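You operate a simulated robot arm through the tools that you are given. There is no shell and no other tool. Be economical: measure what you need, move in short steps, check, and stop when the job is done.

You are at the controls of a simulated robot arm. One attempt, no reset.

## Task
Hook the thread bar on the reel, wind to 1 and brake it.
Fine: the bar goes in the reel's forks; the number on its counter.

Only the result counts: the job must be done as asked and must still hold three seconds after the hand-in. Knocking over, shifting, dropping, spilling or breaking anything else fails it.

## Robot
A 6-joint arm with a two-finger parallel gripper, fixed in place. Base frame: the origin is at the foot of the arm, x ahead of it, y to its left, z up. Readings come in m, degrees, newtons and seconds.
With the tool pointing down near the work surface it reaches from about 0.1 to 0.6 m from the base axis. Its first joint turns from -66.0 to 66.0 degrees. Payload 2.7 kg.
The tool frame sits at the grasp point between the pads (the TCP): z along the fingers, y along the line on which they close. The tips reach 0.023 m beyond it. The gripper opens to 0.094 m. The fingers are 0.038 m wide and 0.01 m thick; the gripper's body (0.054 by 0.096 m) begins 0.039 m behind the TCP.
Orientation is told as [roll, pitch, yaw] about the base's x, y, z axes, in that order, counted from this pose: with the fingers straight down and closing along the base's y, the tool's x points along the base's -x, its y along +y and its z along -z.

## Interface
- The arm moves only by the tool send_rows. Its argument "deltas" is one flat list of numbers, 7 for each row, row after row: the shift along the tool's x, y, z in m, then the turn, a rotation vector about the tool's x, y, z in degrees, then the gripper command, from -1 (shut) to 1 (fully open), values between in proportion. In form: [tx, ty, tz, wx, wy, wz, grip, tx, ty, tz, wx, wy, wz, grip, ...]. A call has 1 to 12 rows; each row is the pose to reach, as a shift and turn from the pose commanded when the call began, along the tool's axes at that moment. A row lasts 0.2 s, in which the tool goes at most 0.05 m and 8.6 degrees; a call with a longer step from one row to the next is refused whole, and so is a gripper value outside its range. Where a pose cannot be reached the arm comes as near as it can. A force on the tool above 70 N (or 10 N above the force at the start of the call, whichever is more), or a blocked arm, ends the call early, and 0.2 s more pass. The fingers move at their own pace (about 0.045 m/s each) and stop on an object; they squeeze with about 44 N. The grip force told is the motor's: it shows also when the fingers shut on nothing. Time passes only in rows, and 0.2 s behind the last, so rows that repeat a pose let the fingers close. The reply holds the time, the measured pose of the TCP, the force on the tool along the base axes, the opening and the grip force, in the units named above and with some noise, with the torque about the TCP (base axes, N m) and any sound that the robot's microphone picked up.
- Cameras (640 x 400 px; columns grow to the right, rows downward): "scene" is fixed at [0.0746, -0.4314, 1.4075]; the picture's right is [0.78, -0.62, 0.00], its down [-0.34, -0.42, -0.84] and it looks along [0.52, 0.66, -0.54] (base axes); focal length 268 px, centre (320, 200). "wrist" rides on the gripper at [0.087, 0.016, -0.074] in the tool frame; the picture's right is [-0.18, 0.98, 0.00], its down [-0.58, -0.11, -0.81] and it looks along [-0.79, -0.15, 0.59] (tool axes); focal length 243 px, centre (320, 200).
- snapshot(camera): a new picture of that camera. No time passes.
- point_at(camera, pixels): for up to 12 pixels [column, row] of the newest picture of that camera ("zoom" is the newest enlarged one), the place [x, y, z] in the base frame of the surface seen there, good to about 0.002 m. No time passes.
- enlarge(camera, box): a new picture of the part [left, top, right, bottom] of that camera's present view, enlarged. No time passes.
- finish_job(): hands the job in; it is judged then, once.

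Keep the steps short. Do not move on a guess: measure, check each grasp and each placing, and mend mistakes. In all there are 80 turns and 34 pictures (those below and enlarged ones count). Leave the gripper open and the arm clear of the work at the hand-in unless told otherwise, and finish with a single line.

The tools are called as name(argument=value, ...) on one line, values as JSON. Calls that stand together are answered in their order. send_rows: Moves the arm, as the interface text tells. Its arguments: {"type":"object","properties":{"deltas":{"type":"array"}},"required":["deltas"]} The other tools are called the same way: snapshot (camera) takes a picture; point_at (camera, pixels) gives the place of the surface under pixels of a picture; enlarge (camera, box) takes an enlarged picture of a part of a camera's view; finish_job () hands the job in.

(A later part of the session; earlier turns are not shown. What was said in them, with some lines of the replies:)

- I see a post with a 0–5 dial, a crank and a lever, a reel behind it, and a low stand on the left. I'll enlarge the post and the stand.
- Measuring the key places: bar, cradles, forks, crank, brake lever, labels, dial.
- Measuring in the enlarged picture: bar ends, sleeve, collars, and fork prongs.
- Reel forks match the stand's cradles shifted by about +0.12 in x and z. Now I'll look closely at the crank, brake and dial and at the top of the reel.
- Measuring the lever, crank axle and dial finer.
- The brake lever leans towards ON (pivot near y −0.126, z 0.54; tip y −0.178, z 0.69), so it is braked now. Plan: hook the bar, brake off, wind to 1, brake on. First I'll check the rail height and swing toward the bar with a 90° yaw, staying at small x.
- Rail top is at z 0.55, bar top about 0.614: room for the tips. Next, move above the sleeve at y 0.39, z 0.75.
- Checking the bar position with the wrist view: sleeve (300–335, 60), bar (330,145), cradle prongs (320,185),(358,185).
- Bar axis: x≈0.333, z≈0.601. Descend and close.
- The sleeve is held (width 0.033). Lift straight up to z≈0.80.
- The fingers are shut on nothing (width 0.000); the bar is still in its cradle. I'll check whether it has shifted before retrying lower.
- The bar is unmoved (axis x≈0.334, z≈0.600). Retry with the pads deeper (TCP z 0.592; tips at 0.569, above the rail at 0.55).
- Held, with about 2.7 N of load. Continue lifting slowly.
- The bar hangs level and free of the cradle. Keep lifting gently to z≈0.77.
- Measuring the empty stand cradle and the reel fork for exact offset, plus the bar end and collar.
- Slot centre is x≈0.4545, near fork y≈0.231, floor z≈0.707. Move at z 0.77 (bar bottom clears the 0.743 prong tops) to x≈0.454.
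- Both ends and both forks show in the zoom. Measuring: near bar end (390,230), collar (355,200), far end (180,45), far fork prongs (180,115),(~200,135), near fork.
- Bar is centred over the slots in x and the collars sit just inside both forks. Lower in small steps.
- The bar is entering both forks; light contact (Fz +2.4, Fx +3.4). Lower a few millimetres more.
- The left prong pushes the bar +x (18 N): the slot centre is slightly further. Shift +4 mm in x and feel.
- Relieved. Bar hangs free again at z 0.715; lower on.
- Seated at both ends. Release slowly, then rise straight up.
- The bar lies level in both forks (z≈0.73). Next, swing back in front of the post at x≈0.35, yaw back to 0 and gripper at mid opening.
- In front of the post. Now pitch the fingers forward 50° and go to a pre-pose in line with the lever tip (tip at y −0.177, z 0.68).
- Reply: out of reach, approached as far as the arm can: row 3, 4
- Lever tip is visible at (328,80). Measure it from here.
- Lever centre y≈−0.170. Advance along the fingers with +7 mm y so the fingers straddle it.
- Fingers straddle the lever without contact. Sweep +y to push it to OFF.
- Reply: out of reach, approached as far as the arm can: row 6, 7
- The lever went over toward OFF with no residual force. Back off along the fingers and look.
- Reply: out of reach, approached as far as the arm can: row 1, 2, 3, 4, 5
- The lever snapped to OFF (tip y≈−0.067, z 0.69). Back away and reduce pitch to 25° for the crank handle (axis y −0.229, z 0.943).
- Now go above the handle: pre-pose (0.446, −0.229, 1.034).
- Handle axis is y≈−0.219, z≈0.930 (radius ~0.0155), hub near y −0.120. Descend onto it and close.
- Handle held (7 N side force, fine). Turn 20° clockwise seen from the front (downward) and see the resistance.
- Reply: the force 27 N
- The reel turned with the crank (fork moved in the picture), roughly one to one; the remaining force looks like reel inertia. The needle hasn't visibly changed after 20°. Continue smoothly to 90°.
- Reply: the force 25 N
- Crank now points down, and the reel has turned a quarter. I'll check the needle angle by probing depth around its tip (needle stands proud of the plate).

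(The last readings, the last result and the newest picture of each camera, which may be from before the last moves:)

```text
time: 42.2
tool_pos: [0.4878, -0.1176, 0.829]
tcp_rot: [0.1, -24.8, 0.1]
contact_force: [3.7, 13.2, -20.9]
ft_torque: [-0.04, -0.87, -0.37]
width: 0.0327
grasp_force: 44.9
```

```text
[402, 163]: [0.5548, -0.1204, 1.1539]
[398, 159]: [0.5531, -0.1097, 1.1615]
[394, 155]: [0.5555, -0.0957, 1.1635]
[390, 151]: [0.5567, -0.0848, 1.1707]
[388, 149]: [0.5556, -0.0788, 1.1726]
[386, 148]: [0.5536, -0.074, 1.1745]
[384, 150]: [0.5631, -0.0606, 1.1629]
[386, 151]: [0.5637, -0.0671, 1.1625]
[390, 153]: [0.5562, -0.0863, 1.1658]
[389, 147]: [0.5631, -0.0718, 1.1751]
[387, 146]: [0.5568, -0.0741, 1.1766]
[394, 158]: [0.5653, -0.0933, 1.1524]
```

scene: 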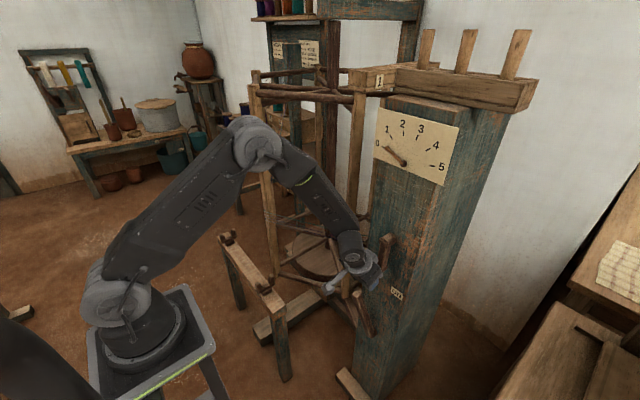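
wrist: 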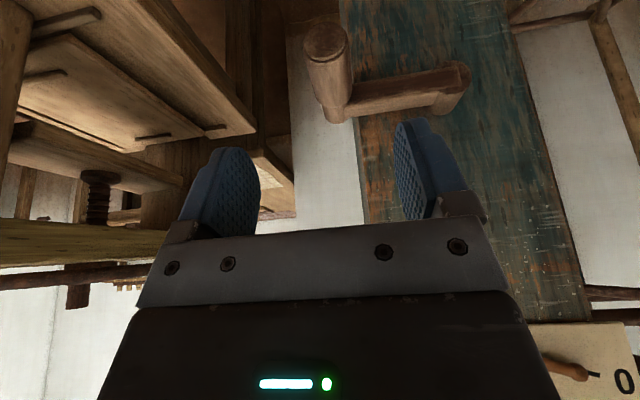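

Needle is about 8° up from 0 (scale ≈27° per number), so one crank turn = 1 and the direction is right. Forces suggest the true radius is ~0.103; continue to 160° with that radius.

send_rows(deltas=[0.0003, 0.0087, 0.0005, 0, 0, 0, -1, 0, 0.0193, 0.0001, 0, 0, 0, -1, -0.0006, 0.0298, -0.0014, 0, 0, 0, -1, -0.0018, 0.0402, -0.0038, 0, 0, 0, -1, -0.0038, 0.0499, -0.0081, 0, 0, 0, -1, -0.0062, 0.0591, -0.0132, 0, 0, 0, -1, -0.009, 0.0676, -0.0193, 0, 0, 0, -1, -0.0122, 0.0753, -0.0261, 0, 0, 0, -1, -0.0156, 0.0823, -0.0335, 0, 0, 0, -1, -0.0194, 0.0883, -0.0417, 0, 0, 0, -1, -0.0235, 0.0933, -0.0503, 0, 0, 0, -1, -0.027, 0.0968, -0.0578, 0, 0, 0, -1])

```text
time: 44.8
tool_pos: [0.4876, -0.0256, 0.8959]
tcp_rot: [0.0, -25.1, -0.2]
contact_force: [-9.8, -29.2, 21.4]
ft_torque: [0.03, -0.11, -0.02]
width: 0.0327
grasp_force: 45.4
```

Forces now pull inward; combined readings fit hub (y −0.122, z 0.927), radius 0.1005. Continue 160°→231° with that.

send_rows(deltas=[-0.0035, -0.0017, -0.0074, 0, 0, 0, -1, -0.0078, 0.0005, -0.0168, 0, 0, 0, -1, -0.0122, 0.0016, -0.0262, 0, 0, 0, -1, -0.0167, 0.0016, -0.0358, 0, 0, 0, -1, -0.0211, 0.0005, -0.0452, 0, 0, 0, -1, -0.0254, -0.0017, -0.0545, 0, 0, 0, -1, -0.0297, -0.005, -0.0636, 0, 0, 0, -1, -0.0337, -0.0093, -0.0723, 0, 0, 0, -1, -0.0376, -0.0145, -0.0805, 0, 0, 0, -1, -0.0412, -0.0207, -0.0882, 0, 0, 0, -1, -0.0445, -0.0277, -0.0954, 0, 0, 0, -1, -0.0475, -0.0356, -0.1017, 0, 0, 0, -1])

```text
time: 47.4
tool_pos: [0.488, -0.0635, 1.0102]
tcp_rot: [-0.2, -25.5, 0.0]
contact_force: [5.3, -5.6, 21.9]
ft_torque: [0.02, 0.31, 0.45]
width: 0.0326
grasp_force: 45.2
```

The handle tracks well. Continue 231°→303° over the top.

send_rows(deltas=[-0.0026, -0.0085, -0.0056, 0, 0, 0, -1, -0.0048, -0.0176, -0.0103, 0, 0, 0, -1, -0.0066, -0.0272, -0.0142, 0, 0, 0, -1, -0.008, -0.0372, -0.0172, 0, 0, 0, -1, -0.009, -0.0475, -0.0192, 0, 0, 0, -1, -0.0094, -0.0579, -0.0202, 0, 0, 0, -1, -0.0094, -0.0685, -0.0202, 0, 0, 0, -1, -0.009, -0.0789, -0.0192, 0, 0, 0, -1, -0.008, -0.0892, -0.0172, 0, 0, 0, -1, -0.0066, -0.0992, -0.0142, 0, 0, 0, -1, -0.0048, -0.1088, -0.0103, 0, 0, 0, -1, -0.0026, -0.1179, -0.0056, 0, 0, 0, -1])

```text
time: 50.0
tool_pos: [0.4863, -0.1803, 1.007]
tcp_rot: [-0.3, -24.6, 0.0]
contact_force: [11.3, -18.1, -30.8]
ft_torque: [0.01, -0.35, 0.53]
width: 0.033
grasp_force: 44.5
```

Final arc, 303°→360°, slowing toward the end, then look at the dial.

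send_rows(deltas=[0.0022, -0.0072, 0.0046, 0, 0, 0, -1, 0.0051, -0.0151, 0.0109, 0, 0, 0, -1, 0.0083, -0.0223, 0.0178, 0, 0, 0, -1, 0.0119, -0.0286, 0.0255, 0, 0, 0, -1, 0.0157, -0.034, 0.0336, 0, 0, 0, -1, 0.0197, -0.0385, 0.0423, 0, 0, 0, -1, 0.0232, -0.0414, 0.0497, 0, 0, 0, -1, 0.0268, -0.0436, 0.0574, 0, 0, 0, -1, 0.0297, -0.0448, 0.0637, 0, 0, 0, -1, 0.0327, -0.0456, 0.07, 0, 0, 0, -1, 0.0356, -0.0458, 0.0764, 0, 0, 0, -1, 0.0356, -0.0458, 0.0764, 0, 0, 0, -1])

enlarge(camera="scene", box=[370, 100, 460, 190])

point_at(camera="zoom", pixels=[[270, 282], [213, 165], [180, 210], [267, 148], [240, 230], [220, 195]])

```text
time: 52.6
tool_pos: [0.4865, -0.2201, 0.9282]
tcp_rot: [0.2, -24.6, 0.1]
contact_force: [-7.5, 27.6, -0.7]
ft_torque: [0.01, 1.41, -0.11]
width: 0.0327
grasp_force: 45.3
```

```text
4.44 times, centred on (415, 145) of scene
```

zoom: 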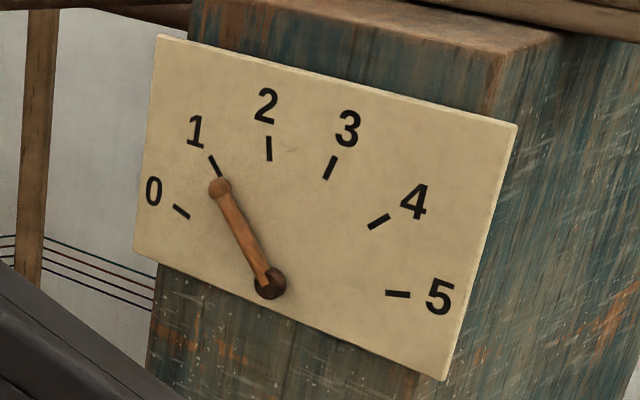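

```text
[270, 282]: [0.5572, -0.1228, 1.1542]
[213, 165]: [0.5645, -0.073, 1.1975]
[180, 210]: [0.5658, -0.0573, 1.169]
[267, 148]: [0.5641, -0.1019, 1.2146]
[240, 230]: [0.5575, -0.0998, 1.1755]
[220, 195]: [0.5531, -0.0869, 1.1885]
```

The needle sits exactly on 1. Relieve the side force (+2.5 mm y), let it settle, then open slowly.

send_rows(deltas=[0, 0.0015, 0, 0, 0, 0, -1, 0, 0.0025, 0, 0, 0, 0, -1, 0, 0.0025, 0, 0, 0, 0, -1, 0, 0.0025, 0, 0, 0, 0, -1])

```text
time: 53.6
tool_pos: [0.4867, -0.2194, 0.9292]
tcp_rot: [0.1, -24.8, 0.0]
contact_force: [-3.9, 12.8, -2.2]
ft_torque: [-0.02, 1.05, 0.45]
width: 0.0327
grasp_force: 44.9
```

Settled, tangential force about 2 N. Open and wait.

send_rows(deltas=[0, 0.001, 0, 0, 0, 0, -0.25, 0, 0.001, 0, 0, 0, 0, 0, 0, 0.001, 0, 0, 0, 0, 0.3, 0, 0.001, 0, 0, 0, 0, 0.5, 0, 0.001, 0, 0, 0, 0, 0.5])

send_rows(deltas=[0, 0, -0.02, 0, 0, 0, 0.5, 0, 0, -0.05, 0, 0, 0, 0.5, 0, 0, -0.08, 0, 0, 0, 0.5, 0, 0, -0.105, 0, 0, 0, 0.5])

snapshot(camera="wrist")

point_at(camera="wrist", pixels=[[326, 40], [304, 45], [348, 40], [330, 75], [334, 105], [400, 95]])

```text
time: 54.8
tool_pos: [0.4869, -0.2185, 0.9283]
tcp_rot: [0.0, -25.0, 0.1]
contact_force: [0.2, 0.4, 0.7]
ft_torque: [0.04, 0.0, 0.0]
width: 0.0707
grasp_force: 0.1
```

```text
time: 55.8
tool_pos: [0.4438, -0.2172, 1.0257]
tcp_rot: [-0.1, -25.0, 0.1]
contact_force: [-0.1, 0.4, -0.2]
ft_torque: [-0.02, -0.01, 0.01]
width: 0.0707
grasp_force: 0.0
```

```text
3 pictures are left
```

wrist: 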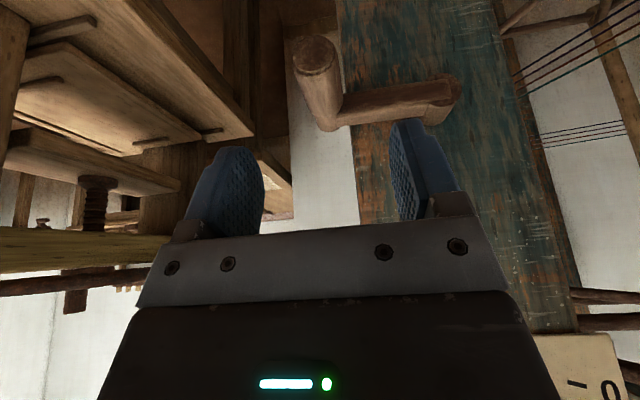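

```text
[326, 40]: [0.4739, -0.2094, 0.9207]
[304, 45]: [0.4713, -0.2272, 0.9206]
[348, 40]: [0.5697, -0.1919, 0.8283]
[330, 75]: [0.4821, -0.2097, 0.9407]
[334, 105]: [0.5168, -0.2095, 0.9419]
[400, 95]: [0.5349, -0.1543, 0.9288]
```

The handle rests where it was at 0° (y ≈−0.219), so the wind held on release. Now retreat and go back toward the brake lever with the gripper wide open.

send_rows(deltas=[0.03, 0.01, 0.0, 0, 0, 0, 0.8, 0.06, 0.03, 0.01, 0, 0, 0, 1, 0.0876, 0.06, 0.0364, 0, 0, 0, 1, 0.0876, 0.06, 0.0364, 0, 0, 0, 1])

send_rows(deltas=[0.007, 0.0089, 0.0288, 0, -3.6, 0, 1, 0.0143, 0.0177, 0.0576, 0, -7.1, 0, 1, 0.0214, 0.0266, 0.0864, 0, -10.7, 0, 1, 0.0286, 0.0354, 0.1153, 0, -14.3, 0, 1, 0.0357, 0.0443, 0.1441, 0, -17.9, 0, 1, 0.0429, 0.0531, 0.1729, 0, -21.4, 0, 1, 0.05, 0.062, 0.2017, 0, -25, 0, 1, 0.05, 0.062, 0.2017, 0, -25, 0, 1])

```text
time: 56.8
tool_pos: [0.3797, -0.1584, 0.9548]
tcp_rot: [0.0, -25.1, 0.1]
contact_force: [0.2, 0.0, 0.2]
ft_torque: [0.01, 0.03, 0.0]
width: 0.0939
grasp_force: 0.1
```

```text
time: 58.6
tool_pos: [0.4444, -0.1131, 0.7634]
tcp_rot: [2.5, -49.6, -1.3]
contact_force: [0.4, 0.5, -0.4]
ft_torque: [-0.02, -0.01, 0.03]
width: 0.094
grasp_force: 0.0
out of reach, approached as far as the arm can: row 6, 7, 8
```

Slightly out of reach when drawn back this far (now at y −0.113). Move forward part way with the y correction and level out, then check before straddling.

send_rows(deltas=[0.003, 0.006, 0.01, 0.2, 0, -0.9, 1, 0.006, 0.013, 0.02, 0.4, 0, -1.8, 1, 0.009, 0.018, 0.032, 0.6, 0, -2.7, 1, 0.011, 0.018, 0.045, 0.6, 0, -2.7, 1, 0.011, 0.018, 0.045, 0.6, 0, -2.7, 1])

```text
time: 59.8
tool_pos: [0.4905, -0.1126, 0.7359]
tcp_rot: [-1.4, -49.7, 2.8]
contact_force: [-0.2, -0.2, 0.0]
ft_torque: [0.02, 0.02, -0.02]
width: 0.0939
grasp_force: 0.0
out of reach, approached as far as the arm can: row 1, 2, 3, 4, 5
```

The wrist seems limited when the tool yaw is close to the arm's own direction. Add about +10° yaw to get out of that region, with y to −0.095, still short of the lever.

send_rows(deltas=[0, 0, 0, -3, 0, -1.8, 1, 0, 0.002, 0, -6, 0, -3.6, 1, 0, 0.008, 0, -8.6, 0, -5.4, 1, 0, 0.0176, 0, -8.6, 0, -5.4, 1, 0, 0.0176, 0, -8.6, 0, -5.4, 1])

```text
time: 61.0
tool_pos: [0.4912, -0.0936, 0.7351]
tcp_rot: [-1.6, -49.6, 12.6]
contact_force: [0.3, -0.4, -0.1]
ft_torque: [0.04, -0.02, 0.0]
width: 0.094
grasp_force: 0.0
```

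Reached, no complaint. Now descend so the fingers straddle the lever tip: to (0.513, −0.0935, 0.677).

send_rows(deltas=[0.0076, -0.0012, 0.0135, 0, 0, 0, 1, 0.0152, -0.0024, 0.027, 0, 0, 0, 1, 0.0227, -0.0036, 0.0404, 0, 0, 0, 1, 0.0303, -0.0048, 0.0539, 0, 0, 0, 1, 0.0303, -0.0048, 0.0539, 0, 0, 0, 1])

```text
time: 62.2
tool_pos: [0.5154, -0.0956, 0.6771]
tcp_rot: [-1.6, -49.6, 12.6]
contact_force: [-0.5, 0.1, -0.8]
ft_torque: [-0.01, -0.03, 0.01]
width: 0.094
grasp_force: 0.0
```

No contact; fingers around the lever. Sweep −y about 0.1 m to push it to ON.

send_rows(deltas=[0.0021, -0.0146, -0.0025, 0, 0, 0, 1, 0.0042, -0.0293, -0.005, 0, 0, 0, 1, 0.0063, -0.0439, -0.0075, 0, 0, 0, 1, 0.0085, -0.0586, -0.01, 0, 0, 0, 1, 0.0106, -0.0732, -0.0125, 0, 0, 0, 1, 0.0127, -0.0878, -0.0149, 0, 0, 0, 1, 0.0141, -0.0976, -0.0166, 0, 0, 0, 1])

```text
time: 63.8
tool_pos: [0.5103, -0.197, 0.6794]
tcp_rot: [-1.4, -49.7, 12.6]
contact_force: [0.0, -0.7, 0.2]
ft_torque: [0.0, 0.0, 0.01]
width: 0.0942
grasp_force: 0.1
```

Swept through with no residual force. Retreat along the fingers without y drift, then look.

send_rows(deltas=[0, 0.006, 0, 0, 0, 0, 1, 0, 0.011, -0.03, 0, 0, 0, 1, 0, 0.017, -0.07, 0, 0, 0, 1, 0, 0.024, -0.1085, 0, 0, 0, 1, 0, 0.024, -0.1085, 0, 0, 0, 1])

snapshot(camera="wrist")

```text
time: 65.0
tool_pos: [0.4247, -0.1881, 0.7482]
tcp_rot: [-1.5, -49.7, 12.7]
contact_force: [0.1, -0.2, 0.4]
ft_torque: [0.0, 0.0, -0.02]
width: 0.0944
grasp_force: 0.0
```

```text
2 pictures are left
```

wrist: 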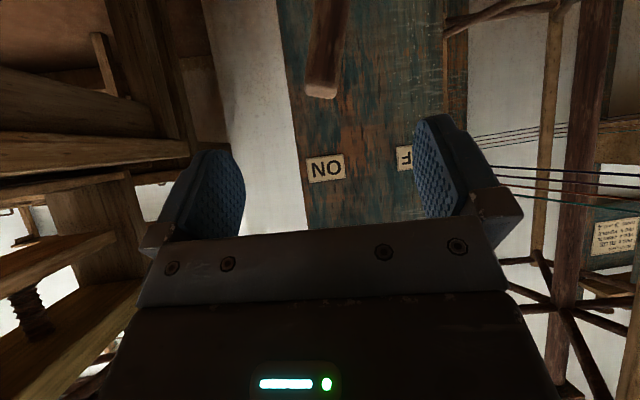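

point_at(camera="wrist", pixels=[[308, 88], [320, 92], [335, 90], [318, 55], [335, 50]])

```text
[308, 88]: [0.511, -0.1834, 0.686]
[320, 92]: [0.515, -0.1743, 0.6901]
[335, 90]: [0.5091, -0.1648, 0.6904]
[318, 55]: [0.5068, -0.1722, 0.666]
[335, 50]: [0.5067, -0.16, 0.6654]
```

Lever is back at its original ON position. Move the arm clear (back, up, pitch reduced) and take a final look.

send_rows(deltas=[-0.0088, 0.0104, -0.0206, 0, 6, 0, 1, -0.0176, 0.0208, -0.0412, 0, 12, 0, 1, -0.0264, 0.0312, -0.0618, 0, 18, 0, 1, -0.0352, 0.0416, -0.0824, 0, 24, 0, 1, -0.044, 0.052, -0.103, 0, 30, 0, 1, -0.044, 0.052, -0.103, 0, 30, 0, 1, -0.044, 0.052, -0.103, 0, 30, 0, 1])

snapshot(camera="scene")

enlarge(camera="scene", box=[230, 95, 460, 270])

```text
time: 66.6
tool_pos: [0.3646, -0.1445, 0.8467]
tcp_rot: [-1.1, -19.7, 11.8]
contact_force: [-0.2, 0.8, -0.4]
ft_torque: [-0.03, 0.01, 0.02]
width: 0.094
grasp_force: 0.0
```

```text
1 pictures are left
```

scene: 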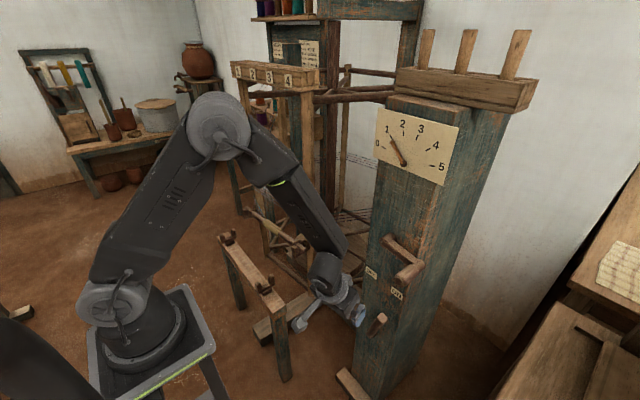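

```text
2.29 times, centred on (345, 182) of scene
```

zoom: 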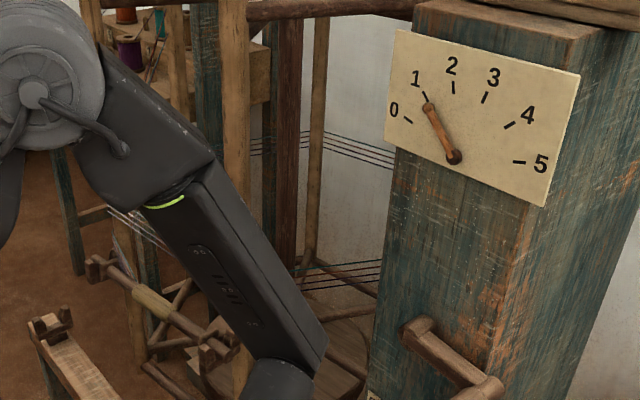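

The bar is in both forks and the needle reads near 1, but the reel looks slightly further round than at the start. Measure the needle and forks.

point_at(camera="zoom", pixels=[[453, 157], [428, 107], [440, 130], [426, 97], [412, 117], [95, 262], [215, 345], [455, 85], [430, 340], [490, 390], [205, 350], [232, 335]])

```text
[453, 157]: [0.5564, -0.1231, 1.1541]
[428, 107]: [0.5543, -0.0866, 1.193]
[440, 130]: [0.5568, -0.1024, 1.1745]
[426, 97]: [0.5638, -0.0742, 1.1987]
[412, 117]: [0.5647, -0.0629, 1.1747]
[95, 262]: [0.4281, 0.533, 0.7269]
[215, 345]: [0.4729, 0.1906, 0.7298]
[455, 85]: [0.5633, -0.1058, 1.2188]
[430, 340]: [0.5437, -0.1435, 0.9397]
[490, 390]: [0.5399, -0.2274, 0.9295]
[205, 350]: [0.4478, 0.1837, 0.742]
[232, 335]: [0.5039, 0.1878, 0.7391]
```

The crank settled about 7° past the full turn before braking, so the counter reads about 1.02. The needle is on the 1 mark, the bar sits in both forks, and the lever is at ON. The arm is clear and the gripper open, so I'm handing in.

finish_job()

```text
The job is handed in.
```

The bar is hooked in both reel forks, the counter is wound to about 1.02 (the crank settled about 7° past the full turn before braking), the brake is at ON, and the arm is clear with the gripper open.
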